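You operate a simulated robot arm through the tools that you are given. There is no shell and no other tool. Be economical: measure what you need, move in short steps, check, and stop when the job is done.

The job below is to be done with a simulated robot arm. You get a single attempt, and the scene is never put back.

Task
Brush the small panel's dull joint bright, then rub tallow on both joints.
Fine: wire brush and tallow back where they stood.

It is judged by the outcome, as a careful person would: the job done as asked, and still so three seconds after it is handed in. It fails if anything else is knocked over, pushed out of place, dropped, spilled or broken.

Robot
A 7-joint arm with a two-finger parallel gripper, fixed in place. Base frame: the origin is at the foot of the arm, x ahead of it, y to its left, z up; the work surface is at about z = 900. Units: mm, rad, N and s.
With the tool pointing down near the work surface it reaches from about 240 to 680 mm from the base axis. Its first joint turns from -1.152 to 1.152 rad. Payload 2.4 kg.
The TCP is the grasp point between the finger pads, 30 mm short of the fingertips. In the tool frame z runs along the fingers and y along their closing line. The gripper opens to 94 mm. The fingers are 28 mm wide and 10 mm thick; the gripper's body (50 by 96 mm) begins 55 mm behind the TCP.
Orientation is that of the tool frame in the base frame, as a unit quaternion [x, y, z, w]. With the fingers straight down and closing along the base's y, the tool's x points along the base's -x, its y along +y and its z along -z.

Tools
- The arm moves only by the tool step_arm. Its arguments are lists of equal length, an entry for each row: "travel": the shift along the tool's x, y, z in units of 400 mm (1.0 is 400 mm), a list of three; "turn": the turn, a rotation vector about the tool's x, y, z in units of 90 degrees (1.0 is 90 degrees), a list of three. In form: {"travel": [[dx, dy, dz], ...], "turn": [[wx, wy, wz], ...]}. A call has 1 to 20 rows; each row is the pose to reach, as a shift and turn from the pose commanded when the call began, along the tool's axes at that moment. "jaw" is the closure in counts, from 0 (fully open) to 255 (shut), set as the call begins (left out, the last holds). A call with a number of a shift or a turn outside -1 to 1 is refused whole. Rows are played at 5 a second. More than 50 mm and 0.15 rad between two rows, or a gripper value outside its range, and nothing of the call is played. A pose out of reach is approached as far as the arm can. The call stops where the force on the tool passes 40 N (or 10 N more than at its start, if that is more) or the arm is blocked; 0.2 s more then pass. The fingers move at their own pace (about 153 mm/s each) and stop on an object; they squeeze with about 25 N. The grip force told is the motor's: it shows also when the fingers shut on nothing. Time passes only in rows, and 0.2 s behind the last, so rows that repeat a pose let the fingers close. It gives the time, the measured TCP pose, the force on the tool (base axes), the opening and the grip force at its end, in the units of the frame above (readings bear some noise).
- Cameras (640 x 400 px; columns grow to the right, rows downward): "scene" is fixed at [35.9, 464.5, 1443.6]; the picture's right is [-0.79, -0.62, 0.00], its down [-0.25, 0.32, -0.91] and it looks along [0.56, -0.72, -0.41] (base axes); focal length 354 px, centre (320, 200). "wrist" rides on the gripper at [-37, 0, -58] in the tool frame; the picture's right is [0.00, -1.00, 0.00], its down [0.97, 0.00, -0.24] and it looks along [0.24, 0.00, 0.97] (tool axes); focal length 218 px, centre (320, 200).
- get_image(camera): a new picture of that camera. No time passes.
- pixel_to_xyz(camera, pixels): for up to 12 pixels [column, row] of the newest picture of that camera ("zoom" is the newest enlarged one), the place [x, y, z] in the base frame of the surface seen there, good to about 2 mm, but the place of the scene camera against the robot may be out by one fixed shift of up to 25 mm in any direction. No time passes.
- inspect(camera, box): a new picture of the part [left, top, right, bottom] of that camera's present view, enlarged. No time passes.
- sign_off(): hands the job in; it is judged then, once.

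Keep the steps short. Do not move on a guess: measure, check each grasp and each placing, and mend mistakes. In all there are 80 turns and 34 pictures (those below and enlarged ones count). Leave the gripper open and the arm clear of the work at the hand-in unless told otherwise, and finish with a single line.

The tools are called as a command line: name --argument value ..., lists and objects as JSON in quotes. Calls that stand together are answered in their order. step_arm: Moves the arm, as the interface text tells. Its arguments: {"type":"object","properties":{"travel":{"type":"array","items":{"type":"array","items":{"type":"number"}}},"turn":{"type":"array","items":{"type":"array","items":{"type":"number"}}},"jaw":{"type":"number"}},"required":["travel","turn"]} The other tools are called the same way: get_image (camera) takes a picture; pixel_to_xyz (camera, pixels) gives the place of the surface under pixels of a picture; inspect (camera, box) takes an enlarged picture of a part of a camera's view; sign_off () hands the job in.

At the start:

```text
time: 0.0
eef_pos: [319.3, -194.5, 1338.2]
ee_rot: [-0.001, 1.0, 0.0, 0.0]
contact_force: [-0.4, -0.2, 0.0]
grip_width: 93.8
grasp_force: 0.1
```

scene: 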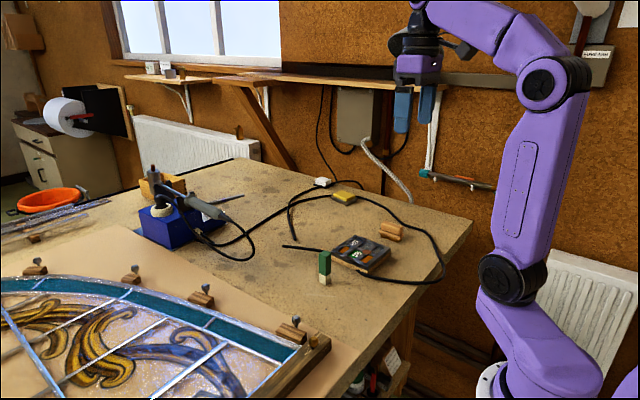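
wrist: 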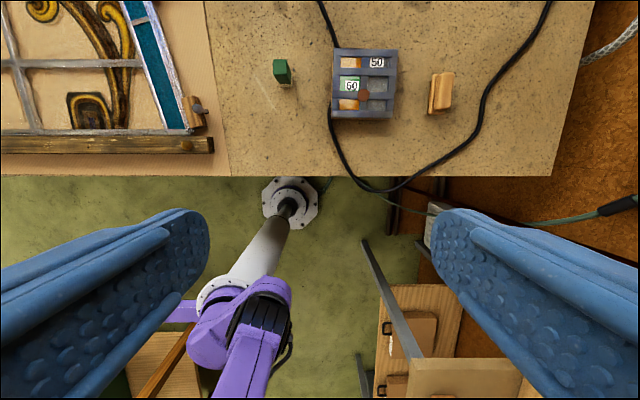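

I see a green upright object, a small framed panel and a wooden block on the bench. I'll enlarge each of them.

inspect --camera "wrist" --box '[240, 20, 480, 150]'

inspect --camera "scene" --box '[280, 180, 460, 300]'

```text
2.67 times, centred on (360, 85) of wrist
```

zoom: 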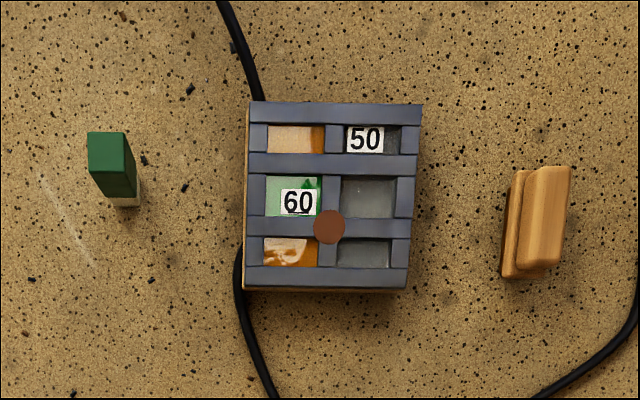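

```text
3.33 times, centred on (370, 240) of scene
```

zoom: 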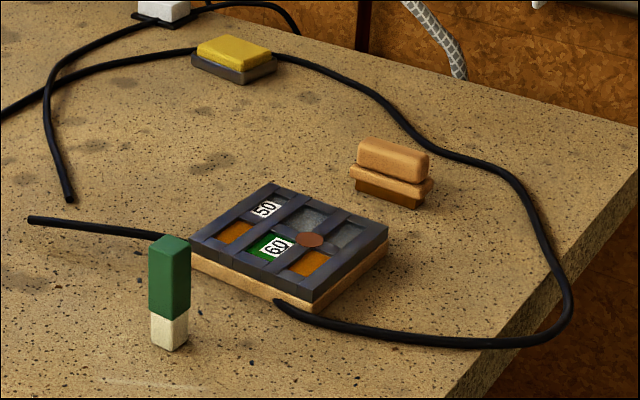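

The brush is the wooden-handled block on the right with bristles underneath. The tallow is the green-wrapped stick standing on its white end. One joint is a brown disc. I'll measure positions in the wrist picture.

pixel_to_xyz --camera "wrist" --pixels '[[280, 76], [363, 105], [365, 81], [334, 57], [397, 57], [391, 118], [333, 118], [446, 92], [432, 110], [442, 75], [300, 110], [410, 90]]'

pixel_to_xyz --camera "zoom" --pixels '[[310, 240], [168, 245], [178, 348], [392, 150], [357, 195], [417, 208], [235, 45], [430, 190], [354, 175], [290, 205]]'

```text
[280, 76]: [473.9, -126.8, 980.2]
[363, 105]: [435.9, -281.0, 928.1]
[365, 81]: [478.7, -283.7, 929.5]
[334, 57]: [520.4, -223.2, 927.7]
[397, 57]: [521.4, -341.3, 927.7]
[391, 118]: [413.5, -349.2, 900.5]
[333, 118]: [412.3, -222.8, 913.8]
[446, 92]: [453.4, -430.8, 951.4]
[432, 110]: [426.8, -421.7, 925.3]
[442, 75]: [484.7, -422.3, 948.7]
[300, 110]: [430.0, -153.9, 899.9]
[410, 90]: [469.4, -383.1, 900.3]
```

```text
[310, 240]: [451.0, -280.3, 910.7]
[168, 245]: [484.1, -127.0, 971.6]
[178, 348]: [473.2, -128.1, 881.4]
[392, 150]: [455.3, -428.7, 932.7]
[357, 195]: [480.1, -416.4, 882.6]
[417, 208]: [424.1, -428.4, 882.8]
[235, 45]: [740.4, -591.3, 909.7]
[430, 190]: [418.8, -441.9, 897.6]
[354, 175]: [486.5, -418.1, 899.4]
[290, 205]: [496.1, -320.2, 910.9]
```

Scene readings are about 18 mm low in z and a bit over in x. Wrist readings look consistent, with the bench at 900. I'll move above the panel for a closer look.

step_arm --travel '[[-0.0625, -0.036, 0.078], [-0.125, -0.072, 0.157], [-0.1875, -0.108, 0.235], [-0.25, -0.143, 0.313], [-0.3125, -0.179, 0.392], [-0.375, -0.215, 0.47], [-0.375, -0.215, 0.47]]' --turn '[[0, 0, 0], [0, 0, 0], [0, 0, 0], [0, 0, 0], [0, 0, 0], [0, 0, 0], [0, 0, 0]]'

get_image --camera "wrist"

inspect --camera "wrist" --box '[250, 120, 390, 260]'

```text
time: 1.6
eef_pos: [469.8, -280.6, 1150.0]
ee_rot: [0.0, 1.0, 0.0, 0.0]
contact_force: [-0.3, 0.2, 0.2]
grip_width: 94.0
grasp_force: 0.1
```

```text
29 pictures are left
```

wrist: 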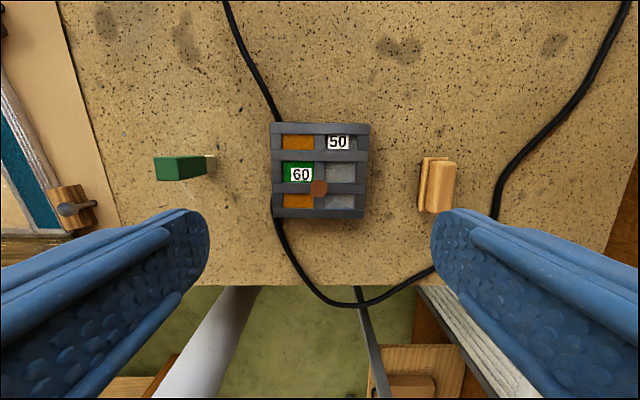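

```text
2.86 times, centred on (320, 190) of wrist
```

zoom: 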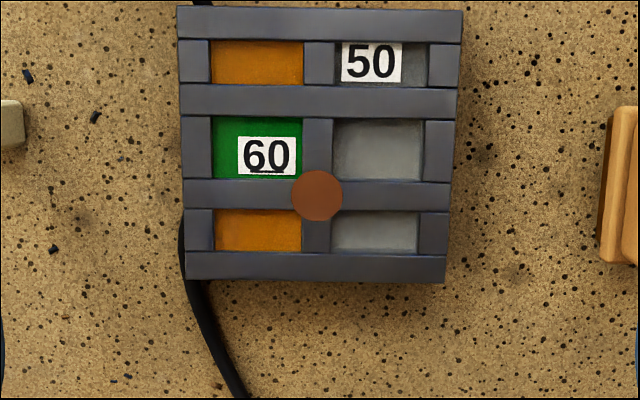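

The lower crossing is brown and dull. The upper crossing looks like plain lead. I'll measure both joints, the brush and the tallow from here.

pixel_to_xyz --camera "zoom" --pixels '[[316, 195], [318, 100], [180, 8], [462, 10], [444, 282], [186, 280], [318, 150], [292, 195], [342, 195], [380, 150]]'

pixel_to_xyz --camera "wrist" --pixels '[[430, 163], [455, 163], [426, 211], [450, 211], [422, 160], [420, 208], [442, 185], [423, 185], [156, 158], [157, 180], [206, 157], [211, 170]]'

inspect --camera "wrist" --box '[400, 145, 480, 225]'

inspect --camera "wrist" --box '[295, 140, 345, 205]'

```text
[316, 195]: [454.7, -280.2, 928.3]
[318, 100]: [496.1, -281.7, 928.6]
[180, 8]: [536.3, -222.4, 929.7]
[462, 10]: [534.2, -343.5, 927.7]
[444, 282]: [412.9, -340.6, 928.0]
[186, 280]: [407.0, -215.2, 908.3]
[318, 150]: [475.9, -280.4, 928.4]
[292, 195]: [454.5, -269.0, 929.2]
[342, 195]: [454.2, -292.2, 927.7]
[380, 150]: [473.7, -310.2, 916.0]
```

```text
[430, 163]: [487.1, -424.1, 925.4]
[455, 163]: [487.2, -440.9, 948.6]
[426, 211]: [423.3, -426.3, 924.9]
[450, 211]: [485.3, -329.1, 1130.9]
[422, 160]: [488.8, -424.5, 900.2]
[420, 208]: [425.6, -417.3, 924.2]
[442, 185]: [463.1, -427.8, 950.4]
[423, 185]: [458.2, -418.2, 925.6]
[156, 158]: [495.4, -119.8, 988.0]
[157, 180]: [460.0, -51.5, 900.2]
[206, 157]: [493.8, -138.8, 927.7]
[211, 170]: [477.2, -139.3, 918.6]
```

```text
5.00 times, centred on (440, 185) of wrist
```

zoom: 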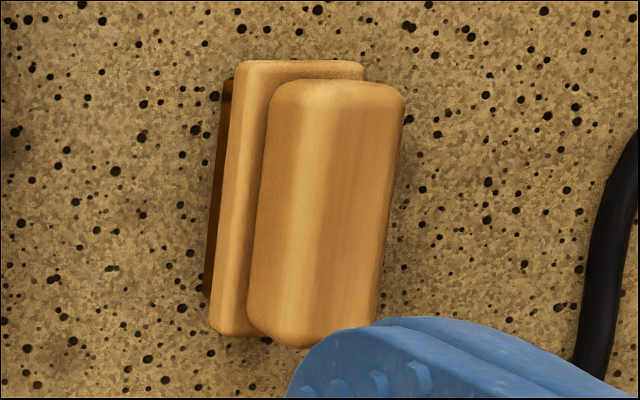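

```text
6.15 times, centred on (320, 172) of wrist
```

zoom: 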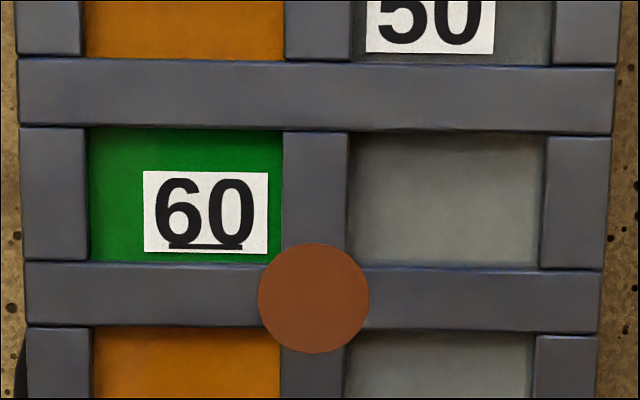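

The joints are at about (454.7, -280, 928) and (496, -281.5, 928). Next I'll move over the brush to measure its handle and yaw closely.

step_arm --travel '[[0.009, -0.0934, 0.0625], [0.0175, -0.187, 0.125], [0.026, -0.28, 0.1875], [0.035, -0.3735, 0.25], [0.035, -0.3735, 0.25]]' --turn '[[0, 0, 0], [0, 0, 0], [0, 0, 0], [0, 0, 0], [0, 0, 0]]'

get_image --camera "wrist"

```text
time: 2.8
eef_pos: [457.7, -429.1, 1049.0]
ee_rot: [0.0, 1.0, 0.0, 0.0]
contact_force: [-0.5, 0.5, 0.1]
grip_width: 93.7
grasp_force: 0.0
```

```text
25 pictures are left
```

wrist: 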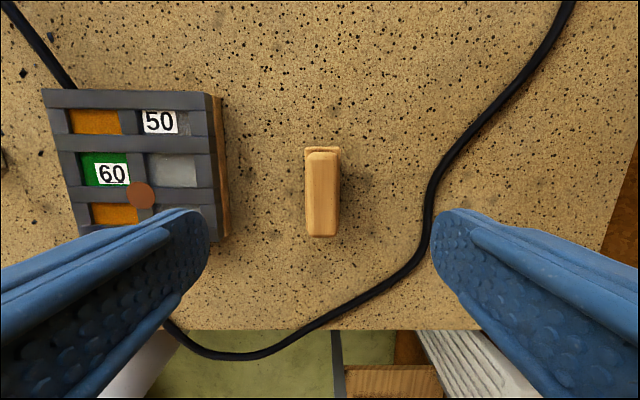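

pixel_to_xyz --camera "wrist" --pixels '[[322, 194], [311, 160], [334, 160], [310, 228], [333, 228], [322, 155], [322, 234], [322, 150], [340, 155], [306, 155]]'

inspect --camera "wrist" --box '[242, 145, 402, 245]'

```text
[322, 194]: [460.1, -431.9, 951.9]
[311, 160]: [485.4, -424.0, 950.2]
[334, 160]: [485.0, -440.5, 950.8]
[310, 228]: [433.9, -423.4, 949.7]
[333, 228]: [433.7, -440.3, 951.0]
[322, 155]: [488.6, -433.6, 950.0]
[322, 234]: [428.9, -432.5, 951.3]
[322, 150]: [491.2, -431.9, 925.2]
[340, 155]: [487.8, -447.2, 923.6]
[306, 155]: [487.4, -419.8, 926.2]
```

```text
4.00 times, centred on (322, 195) of wrist
```

zoom: 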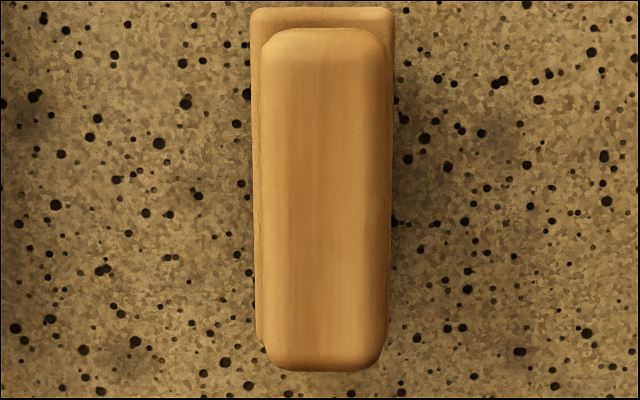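

The brush is square to the base axes. The handle is centred at (458, -432), its top is at 951 and its flange at 925. I'll go down with open jaws until the fingertips sit just above the flange.

step_arm --travel '[[0, -0.006, 0.08], [0, -0.006, 0.16], [0, -0.006, 0.2325], [0, -0.006, 0.2325]]' --turn '[[0, 0, 0], [0, 0, 0], [0, 0, 0], [0, 0, 0]]'

step_arm --travel '[[0, 0, 0], [0, 0, 0], [0, 0, 0], [0, 0, 0]]' --turn '[[0, 0, 0], [0, 0, 0], [0, 0, 0], [0, 0, 0]]' --jaw 255

```text
time: 3.8
eef_pos: [456.2, -434.0, 955.0]
ee_rot: [0.0, 1.0, 0.001, 0.0]
contact_force: [-0.6, 0.0, -1.1]
grip_width: 93.9
grasp_force: 0.1
```

```text
time: 4.8
eef_pos: [455.1, -433.5, 956.3]
ee_rot: [0.0, 1.0, 0.0, 0.0]
contact_force: [0.5, -0.4, -0.1]
grip_width: 23.2
grasp_force: 25.2
```

The brush is gripped at 23 mm. I'll lift it 55 mm and carry it over the dull joint.

step_arm --travel '[[0, 0, -0.07], [0, 0, -0.1375], [0.005, 0.1, -0.1375], [0.012, 0.2, -0.1375], [0.02, 0.3, -0.1375], [0.025, 0.384, -0.1375], [0.025, 0.384, -0.1375]]' --turn '[[0, 0, 0], [0, 0, 0], [0, 0, 0], [0, 0, 0], [0, 0, 0], [0, 0, 0], [0, 0, 0]]'

get_image --camera "wrist"

```text
time: 6.4
eef_pos: [448.8, -278.8, 1011.4]
ee_rot: [0.001, 1.0, 0.0, 0.0]
contact_force: [-0.2, 0.3, 0.1]
grip_width: 23.2
grasp_force: 25.6
```

```text
23 pictures are left
```

wrist: 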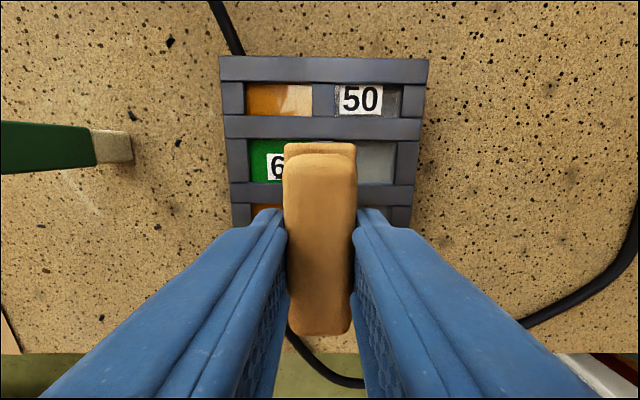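

The brush hangs level. I'll lower it until the bristles touch, at about TCP 984, and watch the force.

step_arm --travel '[[0, 0, 0.03], [0, 0, 0.055], [0, 0, 0.0625], [0, 0, 0.0675], [0, 0, 0.0675]]' --turn '[[0, 0, 0], [0, 0, 0], [0, 0, 0], [0, 0, 0], [0, 0, 0]]'

```text
time: 7.6
eef_pos: [446.8, -278.6, 984.4]
ee_rot: [0.0, 1.0, 0.0, 0.0]
contact_force: [0.2, -0.4, -0.4]
grip_width: 23.5
grasp_force: 25.2
```

No contact yet. I'll go down in 1 mm steps.

step_arm --travel '[[0, 0, 0.0025], [0, 0, 0.005], [0, 0, 0.005]]' --turn '[[0, 0, 0], [0, 0, 0], [0, 0, 0]]'

```text
time: 8.4
eef_pos: [446.0, -279.2, 985.0]
ee_rot: [0.0, 1.0, -0.001, 0.002]
contact_force: [-2.4, 2.3, 29.3]
grip_width: 22.9
grasp_force: 25.3
```

That reads 29 N, which is more than I want. I'll back off 1 mm and check.

step_arm --travel '[[0, 0, -0.003], [0, 0, -0.003]]' --turn '[[0, 0, 0], [0, 0, 0]]'

```text
time: 9.0
eef_pos: [446.2, -277.8, 983.8]
ee_rot: [0.001, 1.0, -0.001, 0.001]
contact_force: [-0.2, -1.5, 25.2]
grip_width: 23.3
grasp_force: 24.8
```

step_arm --travel '[[0, 0, -0.0025], [0, 0, -0.0025]]' --turn '[[0, 0, 0], [0, 0, 0]]'

```text
time: 9.6
eef_pos: [445.6, -279.0, 984.8]
ee_rot: [0.0, 1.0, 0.0, 0.0]
contact_force: [4.2, -1.9, 9.2]
grip_width: 23.4
grasp_force: 24.6
```

About 9 N, which is light. I'll make one short stroke along y, ±10 mm, then check that the panel stays put.

step_arm --travel '[[0, 0.0125, 0], [0, 0.025, 0], [0, 0.0125, 0], [0, 0, 0], [0, -0.0125, 0], [0, -0.025, 0], [0, -0.0125, 0], [0, 0, 0]]' --turn '[[0, 0, 0], [0, 0, 0], [0, 0, 0], [0, 0, 0], [0, 0, 0], [0, 0, 0], [0, 0, 0], [0, 0, 0]]'

inspect --camera "scene" --box '[280, 180, 460, 300]'

```text
time: 11.4
eef_pos: [446.0, -278.5, 983.7]
ee_rot: [0.0, 1.0, 0.001, 0.0]
contact_force: [-0.7, 0.2, -0.1]
grip_width: 23.5
grasp_force: 24.6
```

```text
3.33 times, centred on (370, 240) of scene
```

zoom: 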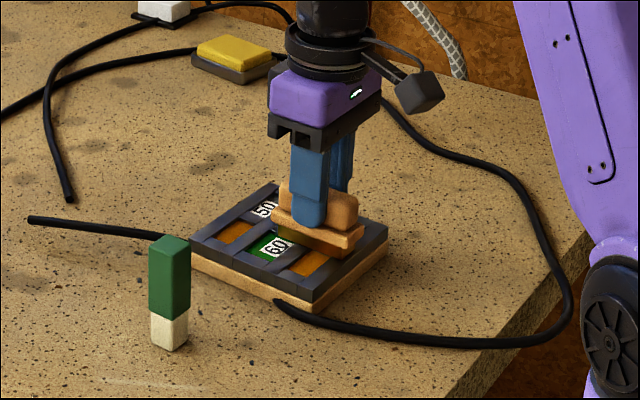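

The panel hasn't moved, but the force has dropped to about zero. I'll lower about 1 mm and keep stroking.

step_arm --travel '[[0, 0, 0.003], [0, 0.02, 0.003], [0, 0.04, 0.003], [0, 0.02, 0.003], [0, 0, 0.003], [0, -0.02, 0.003], [0, -0.04, 0.003], [0, -0.02, 0.003], [0, 0, 0.003]]' --turn '[[0, 0, 0], [0, 0, 0], [0, 0, 0], [0, 0, 0], [0, 0, 0], [0, 0, 0], [0, 0, 0], [0, 0, 0], [0, 0, 0]]'

```text
time: 13.4
eef_pos: [447.2, -278.4, 983.3]
ee_rot: [0.001, 1.0, -0.001, 0.0]
contact_force: [-0.4, -3.8, 7.0]
grip_width: 23.3
grasp_force: 25.3
```

Contact is 7 N with no trouble. I'll make several full strokes.

step_arm --travel '[[0, 0.02, 0], [0, 0.04, 0], [0, 0.02, 0], [0, 0, 0], [0, -0.02, 0], [0, -0.04, 0], [0, -0.02, 0], [0, 0, 0], [0, 0.02, 0], [0, 0.04, 0], [0, 0.02, 0], [0, 0, 0], [0, -0.02, 0], [0, -0.04, 0], [0, -0.02, 0], [0, 0, 0]]' --turn '[[0, 0, 0], [0, 0, 0], [0, 0, 0], [0, 0, 0], [0, 0, 0], [0, 0, 0], [0, 0, 0], [0, 0, 0], [0, 0, 0], [0, 0, 0], [0, 0, 0], [0, 0, 0], [0, 0, 0], [0, 0, 0], [0, 0, 0], [0, 0, 0]]'

```text
time: 16.8
eef_pos: [446.6, -280.8, 983.0]
ee_rot: [0.002, 1.0, -0.002, 0.001]
contact_force: [-2.9, -12.1, 25.6]
grip_width: 23.2
grasp_force: 24.8
```

I'll lift and shift 60 mm to the right so I can see the joint.

step_arm --travel '[[0, 0, -0.1], [0, -0.1, -0.15], [0, -0.2, -0.18], [0, -0.2, -0.18]]' --turn '[[0, 0, 0], [0, 0, 0], [0, 0, 0], [0, 0, 0]]'

get_image --camera "wrist"

```text
time: 17.8
eef_pos: [443.0, -358.4, 1053.1]
ee_rot: [0.0, 1.0, 0.0, -0.001]
contact_force: [0.0, 0.5, -0.4]
grip_width: 23.6
grasp_force: 25.0
```

```text
21 pictures are left
```

wrist: 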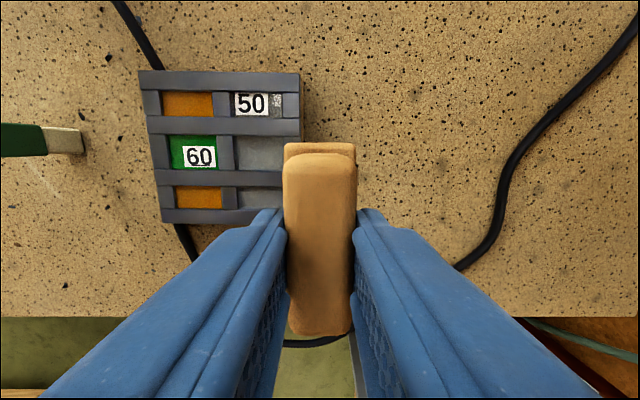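

The brown disc is gone. I'll check that joint closely and see whether the panel has moved.

inspect --camera "wrist" --box '[170, 110, 282, 210]'

pixel_to_xyz --camera "wrist" --pixels '[[226, 126], [228, 179], [140, 73], [297, 77], [162, 220]]'

```text
4.00 times, centred on (226, 160) of wrist
```

zoom: 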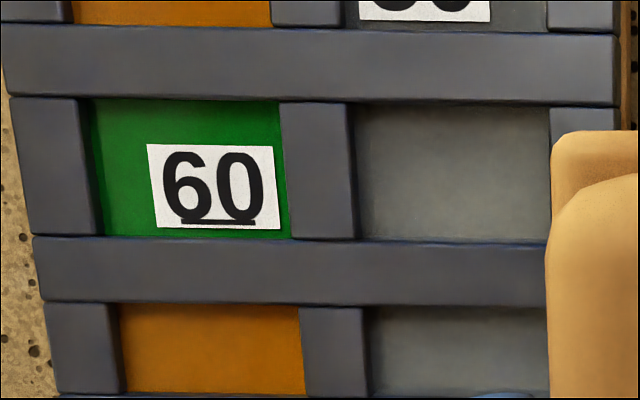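

```text
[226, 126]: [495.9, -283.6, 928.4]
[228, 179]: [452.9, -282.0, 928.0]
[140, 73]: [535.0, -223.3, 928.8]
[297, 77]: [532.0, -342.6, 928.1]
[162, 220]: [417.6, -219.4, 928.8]
```

The joint is bright and the panel is where it was. I'll take the brush back along the exact offset to its spot, stopping 8 mm above.

step_arm --travel '[[-0.012, -0.092, 0], [-0.025, -0.184, 0], [-0.025, -0.184, 0.08], [-0.025, -0.184, 0.16], [-0.025, -0.184, 0.2275], [-0.025, -0.184, 0.2275]]' --turn '[[0, 0, 0], [0, 0, 0], [0, 0, 0], [0, 0, 0], [0, 0, 0], [0, 0, 0]]'

```text
time: 19.2
eef_pos: [454.6, -432.5, 961.7]
ee_rot: [0.0, 1.0, 0.0, 0.0]
contact_force: [0.5, -0.2, -0.9]
grip_width: 23.4
grasp_force: 25.0
```

step_arm --travel '[[0, 0, 0.008], [0, 0, 0.0135], [0, 0, 0.0165], [0, 0, 0.0165]]' --turn '[[0, 0, 0], [0, 0, 0], [0, 0, 0], [0, 0, 0]]'

```text
time: 20.2
eef_pos: [455.6, -432.3, 957.9]
ee_rot: [0.0, 1.0, 0.0, 0.001]
contact_force: [-0.8, 0.3, -0.7]
grip_width: 23.4
grasp_force: 24.5
```

step_arm --travel '[[0, 0, 0.0025], [0, 0, 0.005], [0, 0, 0.005]]' --turn '[[0, 0, 0], [0, 0, 0], [0, 0, 0]]'

```text
time: 21.0
eef_pos: [455.6, -432.9, 955.5]
ee_rot: [0.0, 1.0, 0.0, 0.001]
contact_force: [0.3, 0.2, 0.2]
grip_width: 23.4
grasp_force: 25.0
```

step_arm --travel '[[0, 0, 0.0025], [0, 0, 0.0025]]' --turn '[[0, 0, 0], [0, 0, 0]]'

```text
time: 21.6
eef_pos: [455.5, -432.1, 956.1]
ee_rot: [0.001, 1.0, -0.001, 0.002]
contact_force: [-3.8, 2.4, 12.4]
grip_width: 23.4
grasp_force: 25.2
```

The brush is down on the bench. I'll ease up half a millimetre, then open and rise.

step_arm --travel '[[0, 0, -0.0015], [0, 0, -0.0015]]' --turn '[[0, 0, 0], [0, 0, 0]]'

step_arm --travel '[[0, 0, 0], [0, 0, 0], [0, 0, 0], [0, 0, 0]]' --turn '[[0, 0, 0], [0, 0, 0], [0, 0, 0], [0, 0, 0]]' --jaw 0

step_arm --travel '[[0, 0, -0.08], [0, 0, -0.16], [0, 0, -0.235], [0, 0, -0.235]]' --turn '[[0, 0, 0], [0, 0, 0], [0, 0, 0], [0, 0, 0]]'

get_image --camera "wrist"

pixel_to_xyz --camera "wrist" --pixels '[[322, 194], [322, 155], [322, 234], [310, 190], [334, 190]]'

```text
time: 22.2
eef_pos: [455.7, -431.5, 956.1]
ee_rot: [0.001, 1.0, 0.0, 0.001]
contact_force: [-1.1, -0.1, 11.7]
grip_width: 23.5
grasp_force: 24.7
```

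```text
time: 23.2
eef_pos: [456.3, -431.1, 955.3]
ee_rot: [0.0, 1.0, 0.0, 0.0]
contact_force: [-0.4, -0.4, -0.1]
grip_width: 93.9
grasp_force: 0.0
```

```text
time: 24.2
eef_pos: [456.6, -431.6, 1050.0]
ee_rot: [0.0, 1.0, 0.0, 0.001]
contact_force: [0.7, 0.3, 0.5]
grip_width: 93.9
grasp_force: 0.0
```

```text
19 pictures are left
```

wrist: 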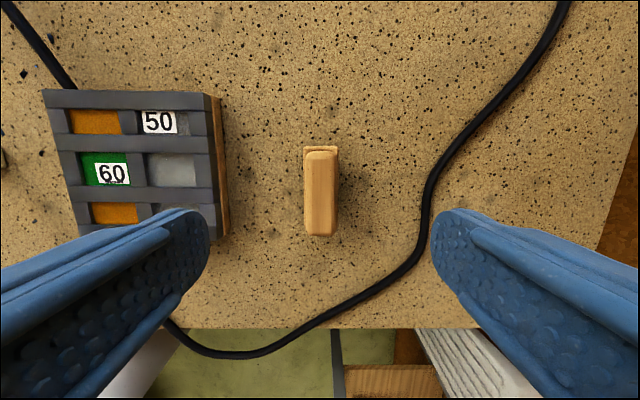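

```text
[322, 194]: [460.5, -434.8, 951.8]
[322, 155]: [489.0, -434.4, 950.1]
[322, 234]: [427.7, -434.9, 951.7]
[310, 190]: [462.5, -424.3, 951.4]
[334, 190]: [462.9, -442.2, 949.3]
```

The brush is back within about 1 mm and upright. Next I'll rise and move over the tallow.

step_arm --travel '[[0, 0, -0.12], [-0.008, 0.107, -0.125], [-0.016, 0.215, -0.125], [-0.025, 0.322, -0.125], [-0.033, 0.43, -0.125], [-0.042, 0.537, -0.125], [-0.05, 0.645, -0.125], [-0.058, 0.7525, -0.125], [-0.058, 0.7525, -0.125]]' --turn '[[0, 0, 0], [0, 0, 0], [0, 0, 0], [0, 0, 0], [0, 0, 0], [0, 0, 0], [0, 0, 0], [0, 0, 0], [0, 0, 0]]'

get_image --camera "wrist"

```text
time: 26.2
eef_pos: [481.3, -132.6, 1099.6]
ee_rot: [0.001, 1.0, 0.0, 0.0]
contact_force: [-0.2, 0.9, 0.0]
grip_width: 93.9
grasp_force: 0.1
```

```text
18 pictures are left
```

wrist: 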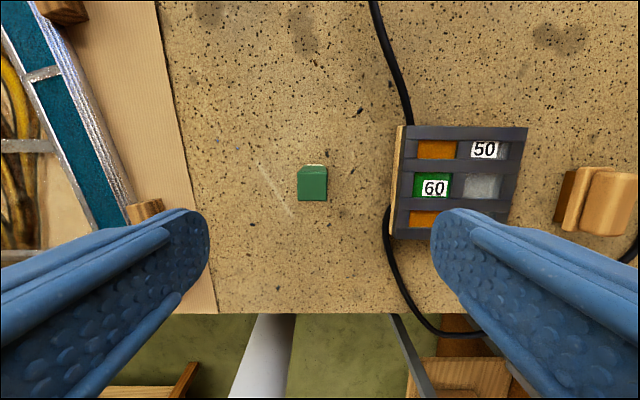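

inspect --camera "wrist" --box '[264, 150, 360, 210]'

pixel_to_xyz --camera "wrist" --pixels '[[312, 188], [300, 176], [324, 176], [300, 199], [324, 199], [312, 172], [312, 165], [412, 230], [406, 130]]'

```text
6.67 times, centred on (312, 180) of wrist
```

zoom: 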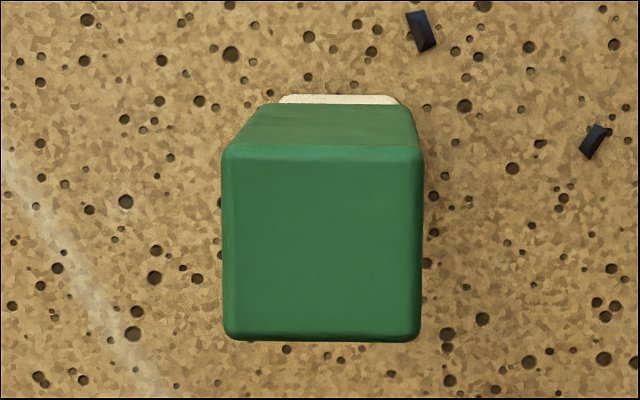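

```text
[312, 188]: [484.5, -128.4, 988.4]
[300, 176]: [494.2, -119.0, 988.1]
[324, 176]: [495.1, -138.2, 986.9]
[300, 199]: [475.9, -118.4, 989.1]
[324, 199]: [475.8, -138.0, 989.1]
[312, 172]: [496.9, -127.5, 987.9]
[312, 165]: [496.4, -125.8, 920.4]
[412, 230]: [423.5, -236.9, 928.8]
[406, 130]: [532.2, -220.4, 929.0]
```

The tallow stick is square, 23 mm wide, centred at (485, -128), with its top at 988. The white end starts below about 925. I'll go down to TCP z of about 970 to grip the green wrap.

step_arm --travel '[[-0.009, 0.0115, 0.05], [-0.009, 0.0115, 0.15], [-0.009, 0.0115, 0.25], [-0.009, 0.0115, 0.322], [-0.009, 0.0115, 0.322]]' --turn '[[0, 0, 0], [0, 0, 0], [0, 0, 0], [0, 0, 0], [0, 0, 0]]'

step_arm --travel '[[0, 0, 0], [0, 0, 0], [0, 0, 0], [0, 0, 0]]' --turn '[[0, 0, 0], [0, 0, 0], [0, 0, 0], [0, 0, 0]]' --jaw 255

```text
time: 27.4
eef_pos: [485.3, -126.8, 970.5]
ee_rot: [-0.001, 1.0, 0.0, 0.0]
contact_force: [0.3, 0.6, 0.2]
grip_width: 94.0
grasp_force: 0.1
```

```text
time: 28.4
eef_pos: [484.1, -126.6, 972.4]
ee_rot: [0.0, 1.0, -0.001, 0.0]
contact_force: [0.5, -0.2, 0.6]
grip_width: 27.5
grasp_force: 24.4
```

Gripped at 27.5 mm. I'll lift it 55 mm and carry it over the upper joint at (496, -282).

step_arm --travel '[[0, 0, -0.07], [0, 0, -0.1375], [-0.007, -0.1, -0.1375], [-0.014, -0.2, -0.1375], [-0.021, -0.3, -0.1375], [-0.0275, -0.3885, -0.1375], [-0.0275, -0.3885, -0.1375]]' --turn '[[0, 0, 0], [0, 0, 0], [0, 0, 0], [0, 0, 0], [0, 0, 0], [0, 0, 0], [0, 0, 0]]'

get_image --camera "wrist"

```text
time: 30.0
eef_pos: [494.7, -281.5, 1026.0]
ee_rot: [0.0, 1.0, 0.001, 0.0]
contact_force: [-1.4, -0.5, -0.7]
grip_width: 27.4
grasp_force: 24.8
```

```text
16 pictures are left
```

wrist: 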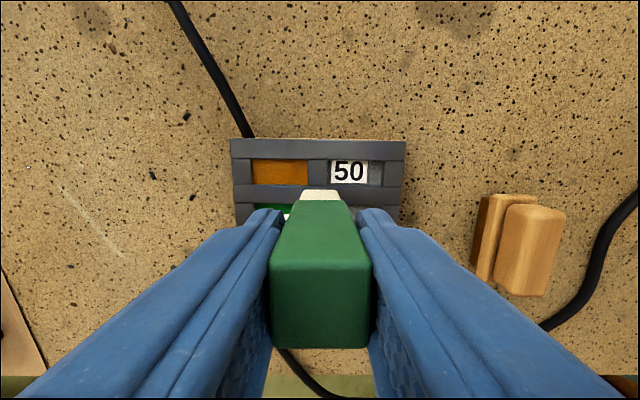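

It is held straight. I'll lower it to just above the joint.

step_arm --travel '[[0, 0, 0.03], [0, 0, 0.0575], [0, 0, 0.0625], [0, 0, 0.0625]]' --turn '[[0, 0, 0], [0, 0, 0], [0, 0, 0], [0, 0, 0]]'

step_arm --travel '[[0, 0, 0.0025], [0, 0, 0.0025]]' --turn '[[0, 0, 0], [0, 0, 0]]'

```text
time: 31.0
eef_pos: [494.4, -281.9, 1002.7]
ee_rot: [0.0, 1.0, -0.001, 0.001]
contact_force: [-0.1, -0.2, -0.4]
grip_width: 27.6
grasp_force: 25.3
```

```text
time: 31.6
eef_pos: [493.9, -282.0, 999.3]
ee_rot: [0.0, 1.0, 0.0, 0.001]
contact_force: [-0.5, -0.1, 4.8]
grip_width: 27.5
grasp_force: 25.4
```

Contact at 5 N. I'll rub along the came, ±10 mm, pressing slightly.

step_arm --travel '[[0, 0, 0.0015], [0, 0.0125, 0.0015], [0, 0.025, 0.0015], [0, 0.0125, 0.0015], [0, 0, 0.0015], [0, -0.0125, 0.0015], [0, -0.025, 0.0015], [0, -0.0125, 0.0015], [0, 0, 0.0015]]' --turn '[[0, 0, 0], [0, 0, 0], [0, 0, 0], [0, 0, 0], [0, 0, 0], [0, 0, 0], [0, 0, 0], [0, 0, 0], [0, 0, 0]]'

step_arm --travel '[[0, 0.0125, 0], [0, 0.025, 0], [0, 0.0125, 0], [0, 0, 0], [0, -0.0125, 0], [0, -0.025, 0], [0, -0.0125, 0], [0, 0, 0], [0, 0.0125, 0], [0, 0.025, 0], [0, 0.0125, 0], [0, 0, 0], [0, -0.0125, 0], [0, -0.025, 0], [0, -0.0125, 0], [0, 0, 0]]' --turn '[[0, 0, 0], [0, 0, 0], [0, 0, 0], [0, 0, 0], [0, 0, 0], [0, 0, 0], [0, 0, 0], [0, 0, 0], [0, 0, 0], [0, 0, 0], [0, 0, 0], [0, 0, 0], [0, 0, 0], [0, 0, 0], [0, 0, 0], [0, 0, 0]]'

```text
time: 33.6
eef_pos: [493.3, -283.1, 1000.7]
ee_rot: [0.001, 1.0, -0.001, 0.0]
contact_force: [-1.5, -3.4, 9.8]
grip_width: 27.6
grasp_force: 25.3
```

```text
time: 37.0
eef_pos: [494.0, -282.4, 999.7]
ee_rot: [0.0, 1.0, 0.0, -0.001]
contact_force: [0.2, -0.2, 0.8]
grip_width: 27.3
grasp_force: 25.1
```

I'll lift and move back to the dull joint's place at (453.5, -281), looking at the first joint on the way.

step_arm --travel '[[0, 0, -0.06], [0.05, 0.001, -0.0625], [0.1, 0.0025, -0.0625], [0.1, 0.0025, -0.0625]]' --turn '[[0, 0, 0], [0, 0, 0], [0, 0, 0], [0, 0, 0]]'

inspect --camera "wrist" --box '[220, 60, 420, 220]'

```text
time: 38.0
eef_pos: [455.1, -281.9, 1023.0]
ee_rot: [-0.001, 1.0, 0.001, 0.0]
contact_force: [0.0, -0.7, -0.5]
grip_width: 27.5
grasp_force: 25.2
```

```text
2.50 times, centred on (320, 140) of wrist
```

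zoom: 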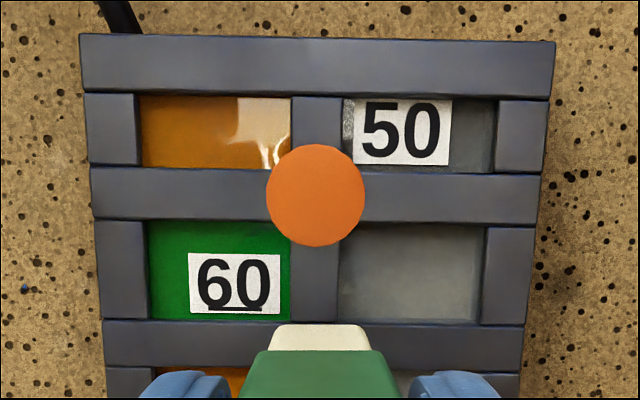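

A disc of tallow now shows on the upper joint. Next I'll lower it onto the brushed joint.

step_arm --travel '[[0, 0, 0.03], [0, 0, 0.055], [0, 0, 0.061], [0, 0, 0.063], [0, 0, 0.063]]' --turn '[[0, 0, 0], [0, 0, 0], [0, 0, 0], [0, 0, 0], [0, 0, 0]]'

```text
time: 39.2
eef_pos: [454.5, -281.2, 999.2]
ee_rot: [0.001, 1.0, -0.001, 0.001]
contact_force: [-1.9, 0.4, 11.8]
grip_width: 27.7
grasp_force: 25.4
```

Contact at 12 N. I'll make the same rubbing strokes.

step_arm --travel '[[0, 0.0125, 0], [0, 0.025, 0], [0, 0.0125, 0], [0, 0, 0], [0, -0.0125, 0], [0, -0.025, 0], [0, -0.0125, 0], [0, 0, 0], [0, 0.0125, 0], [0, 0.025, 0], [0, 0.0125, 0], [0, 0, 0], [0, -0.0125, 0], [0, -0.025, 0], [0, -0.0125, 0], [0, 0, 0]]' --turn '[[0, 0, 0], [0, 0, 0], [0, 0, 0], [0, 0, 0], [0, 0, 0], [0, 0, 0], [0, 0, 0], [0, 0, 0], [0, 0, 0], [0, 0, 0], [0, 0, 0], [0, 0, 0], [0, 0, 0], [0, 0, 0], [0, 0, 0], [0, 0, 0]]'

step_arm --travel '[[0, 0.0125, 0.001], [0, 0.025, 0.001], [0, 0.0125, 0.001], [0, 0, 0.001], [0, -0.0125, 0.001], [0, -0.025, 0.001], [0, -0.0125, 0.001], [0, 0, 0.001]]' --turn '[[0, 0, 0], [0, 0, 0], [0, 0, 0], [0, 0, 0], [0, 0, 0], [0, 0, 0], [0, 0, 0], [0, 0, 0]]'

```text
time: 42.6
eef_pos: [453.3, -280.6, 999.2]
ee_rot: [0.0, 1.0, 0.001, -0.001]
contact_force: [-0.1, 0.3, 0.2]
grip_width: 27.8
grasp_force: 24.9
```

```text
time: 44.4
eef_pos: [452.6, -282.4, 999.8]
ee_rot: [0.003, 1.0, -0.002, 0.001]
contact_force: [-0.9, -7.9, 18.6]
grip_width: 27.6
grasp_force: 24.3
```

I'll lift, carry the tallow back above its place, and look at both joints.

step_arm --travel '[[0, 0, -0.07], [-0.018, 0.096, -0.09], [-0.036, 0.193, -0.09], [-0.054, 0.29, -0.09], [-0.0725, 0.386, -0.09], [-0.0725, 0.386, -0.09]]' --turn '[[0, 0, 0], [0, 0, 0], [0, 0, 0], [0, 0, 0], [0, 0, 0], [0, 0, 0]]'

get_image --camera "wrist"

inspect --camera "scene" --box '[280, 180, 460, 300]'

```text
time: 45.8
eef_pos: [482.2, -129.1, 1032.6]
ee_rot: [0.001, 1.0, 0.0, 0.0]
contact_force: [-0.2, -0.3, -0.7]
grip_width: 27.2
grasp_force: 25.2
```

```text
14 pictures are left
```

wrist: 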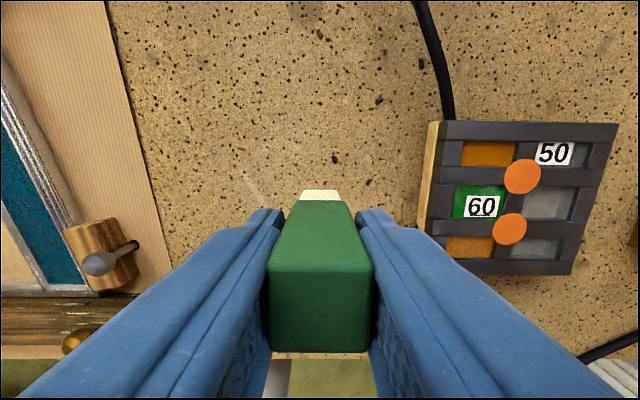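

```text
3.33 times, centred on (370, 240) of scene
```

zoom: 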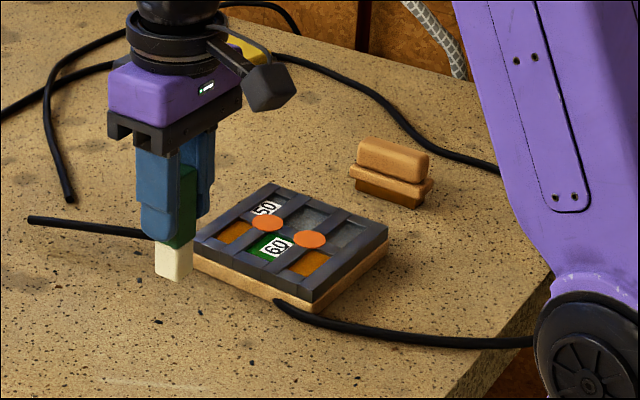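

Both joints carry tallow alike. I'll lower the tallow to about 5 mm above its place.

step_arm --travel '[[0, 0, 0.07], [0, 0, 0.125], [0, 0, 0.145], [0, 0, 0.145]]' --turn '[[0, 0, 0], [0, 0, 0], [0, 0, 0], [0, 0, 0]]'

step_arm --travel '[[0, 0, 0.006], [0, 0, 0.01], [0, 0, 0.0125], [0, 0, 0.0125]]' --turn '[[0, 0, 0], [0, 0, 0], [0, 0, 0], [0, 0, 0]]'

```text
time: 46.8
eef_pos: [481.6, -127.0, 975.4]
ee_rot: [0.0, 1.0, 0.0, 0.0]
contact_force: [0.3, -0.3, -0.6]
grip_width: 27.4
grasp_force: 24.9
```

```text
time: 47.8
eef_pos: [482.4, -126.1, 971.3]
ee_rot: [0.0, 1.0, 0.0, 0.0]
contact_force: [0.0, -0.7, -0.5]
grip_width: 27.6
grasp_force: 25.1
```

X is about 2.5 mm short of the grasp reading, so I'll correct that and lower to contact.

step_arm --travel '[[-0.006, -0.001, 0], [-0.006, -0.001, 0.0015], [-0.006, -0.001, 0.0025], [-0.006, -0.001, 0.0025]]' --turn '[[0, 0, 0], [0, 0, 0], [0, 0, 0], [0, 0, 0]]'

```text
time: 48.8
eef_pos: [485.4, -128.3, 969.3]
ee_rot: [-0.001, 1.0, 0.0, 0.0]
contact_force: [-2.9, 1.4, 7.6]
grip_width: 27.5
grasp_force: 25.0
```

The tallow is on the bench at 7.6 N. I'll open, then rise straight up and check.

step_arm --travel '[[0, 0, -0.001], [0, 0, -0.001], [0, 0, -0.001], [0, 0, -0.001]]' --turn '[[0, 0, 0], [0, 0, 0], [0, 0, 0], [0, 0, 0]]' --jaw 0

step_arm --travel '[[0, 0, -0.08], [0, 0, -0.18], [0, 0, -0.28], [0, 0, -0.322], [0, 0, -0.322]]' --turn '[[0, 0, 0], [0, 0, 0], [0, 0, 0], [0, 0, 0], [0, 0, 0]]'

get_image --camera "wrist"

get_image --camera "scene"

pixel_to_xyz --camera "wrist" --pixels '[[312, 188], [312, 172], [300, 188], [324, 188], [312, 200], [412, 230], [406, 130]]'

```text
time: 49.8
eef_pos: [484.9, -127.3, 971.5]
ee_rot: [0.0, 1.0, 0.0, 0.0]
contact_force: [0.7, 0.8, -0.2]
grip_width: 93.7
grasp_force: 0.1
```

```text
time: 51.0
eef_pos: [485.4, -126.1, 1098.5]
ee_rot: [-0.001, 1.0, -0.001, 0.0]
contact_force: [-0.2, -0.1, -0.2]
grip_width: 93.8
grasp_force: 0.0
```

```text
12 pictures are left
```

wrist: 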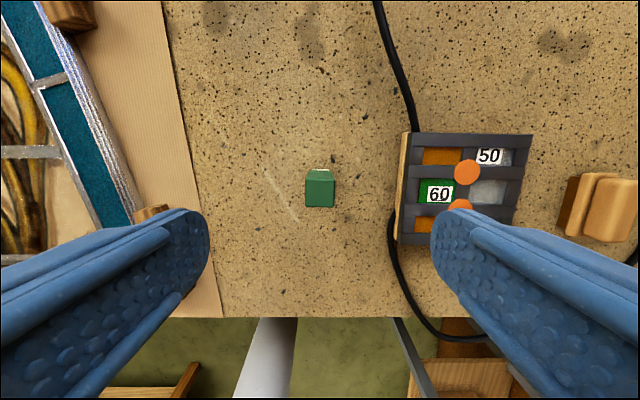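

```text
11 pictures are left
```

scene: 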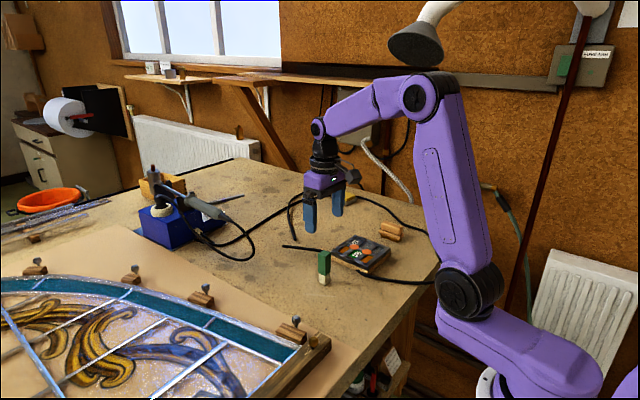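

```text
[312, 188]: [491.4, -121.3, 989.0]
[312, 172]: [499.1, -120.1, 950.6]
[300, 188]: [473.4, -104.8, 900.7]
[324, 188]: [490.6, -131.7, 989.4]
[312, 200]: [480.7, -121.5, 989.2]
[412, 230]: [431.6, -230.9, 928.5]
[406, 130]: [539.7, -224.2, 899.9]
```

The tallow stands upright within about 2 mm of its old place, and the panel and brush are in place. I'll raise the arm clear and make a last close check of the scene.

step_arm --travel '[[0, 0, -0.12], [0, 0, -0.24], [0, 0, -0.36], [0, 0, -0.36]]' --turn '[[0, 0, 0], [0, 0, 0], [0, 0, 0], [0, 0, 0]]'

inspect --camera "scene" --box '[280, 180, 460, 300]'

pixel_to_xyz --camera "zoom" --pixels '[[178, 348], [168, 245], [392, 150], [357, 195], [417, 208]]'

```text
time: 52.0
eef_pos: [486.6, -125.4, 1242.3]
ee_rot: [0.0, 1.0, 0.001, 0.001]
contact_force: [-0.6, -0.1, 0.2]
grip_width: 94.2
grasp_force: 0.0
```

```text
3.33 times, centred on (370, 240) of scene
```

zoom: 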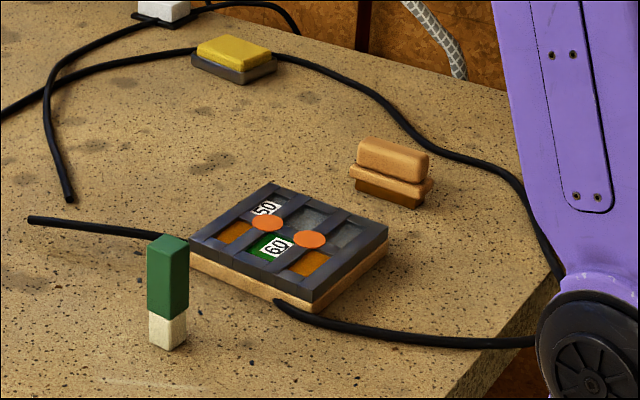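

```text
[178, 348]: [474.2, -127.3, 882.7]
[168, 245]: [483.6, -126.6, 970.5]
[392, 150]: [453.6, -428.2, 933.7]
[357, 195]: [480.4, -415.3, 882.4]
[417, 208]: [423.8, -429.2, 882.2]
```

The brush, tallow and panel all read where they stood at the start, so I'll hand in.

sign_off

```text
The job is handed in.
```

Done: I brushed the dull joint bright and rubbed tallow on both joints, then put the wire brush and tallow back within about 2 mm of where they stood.
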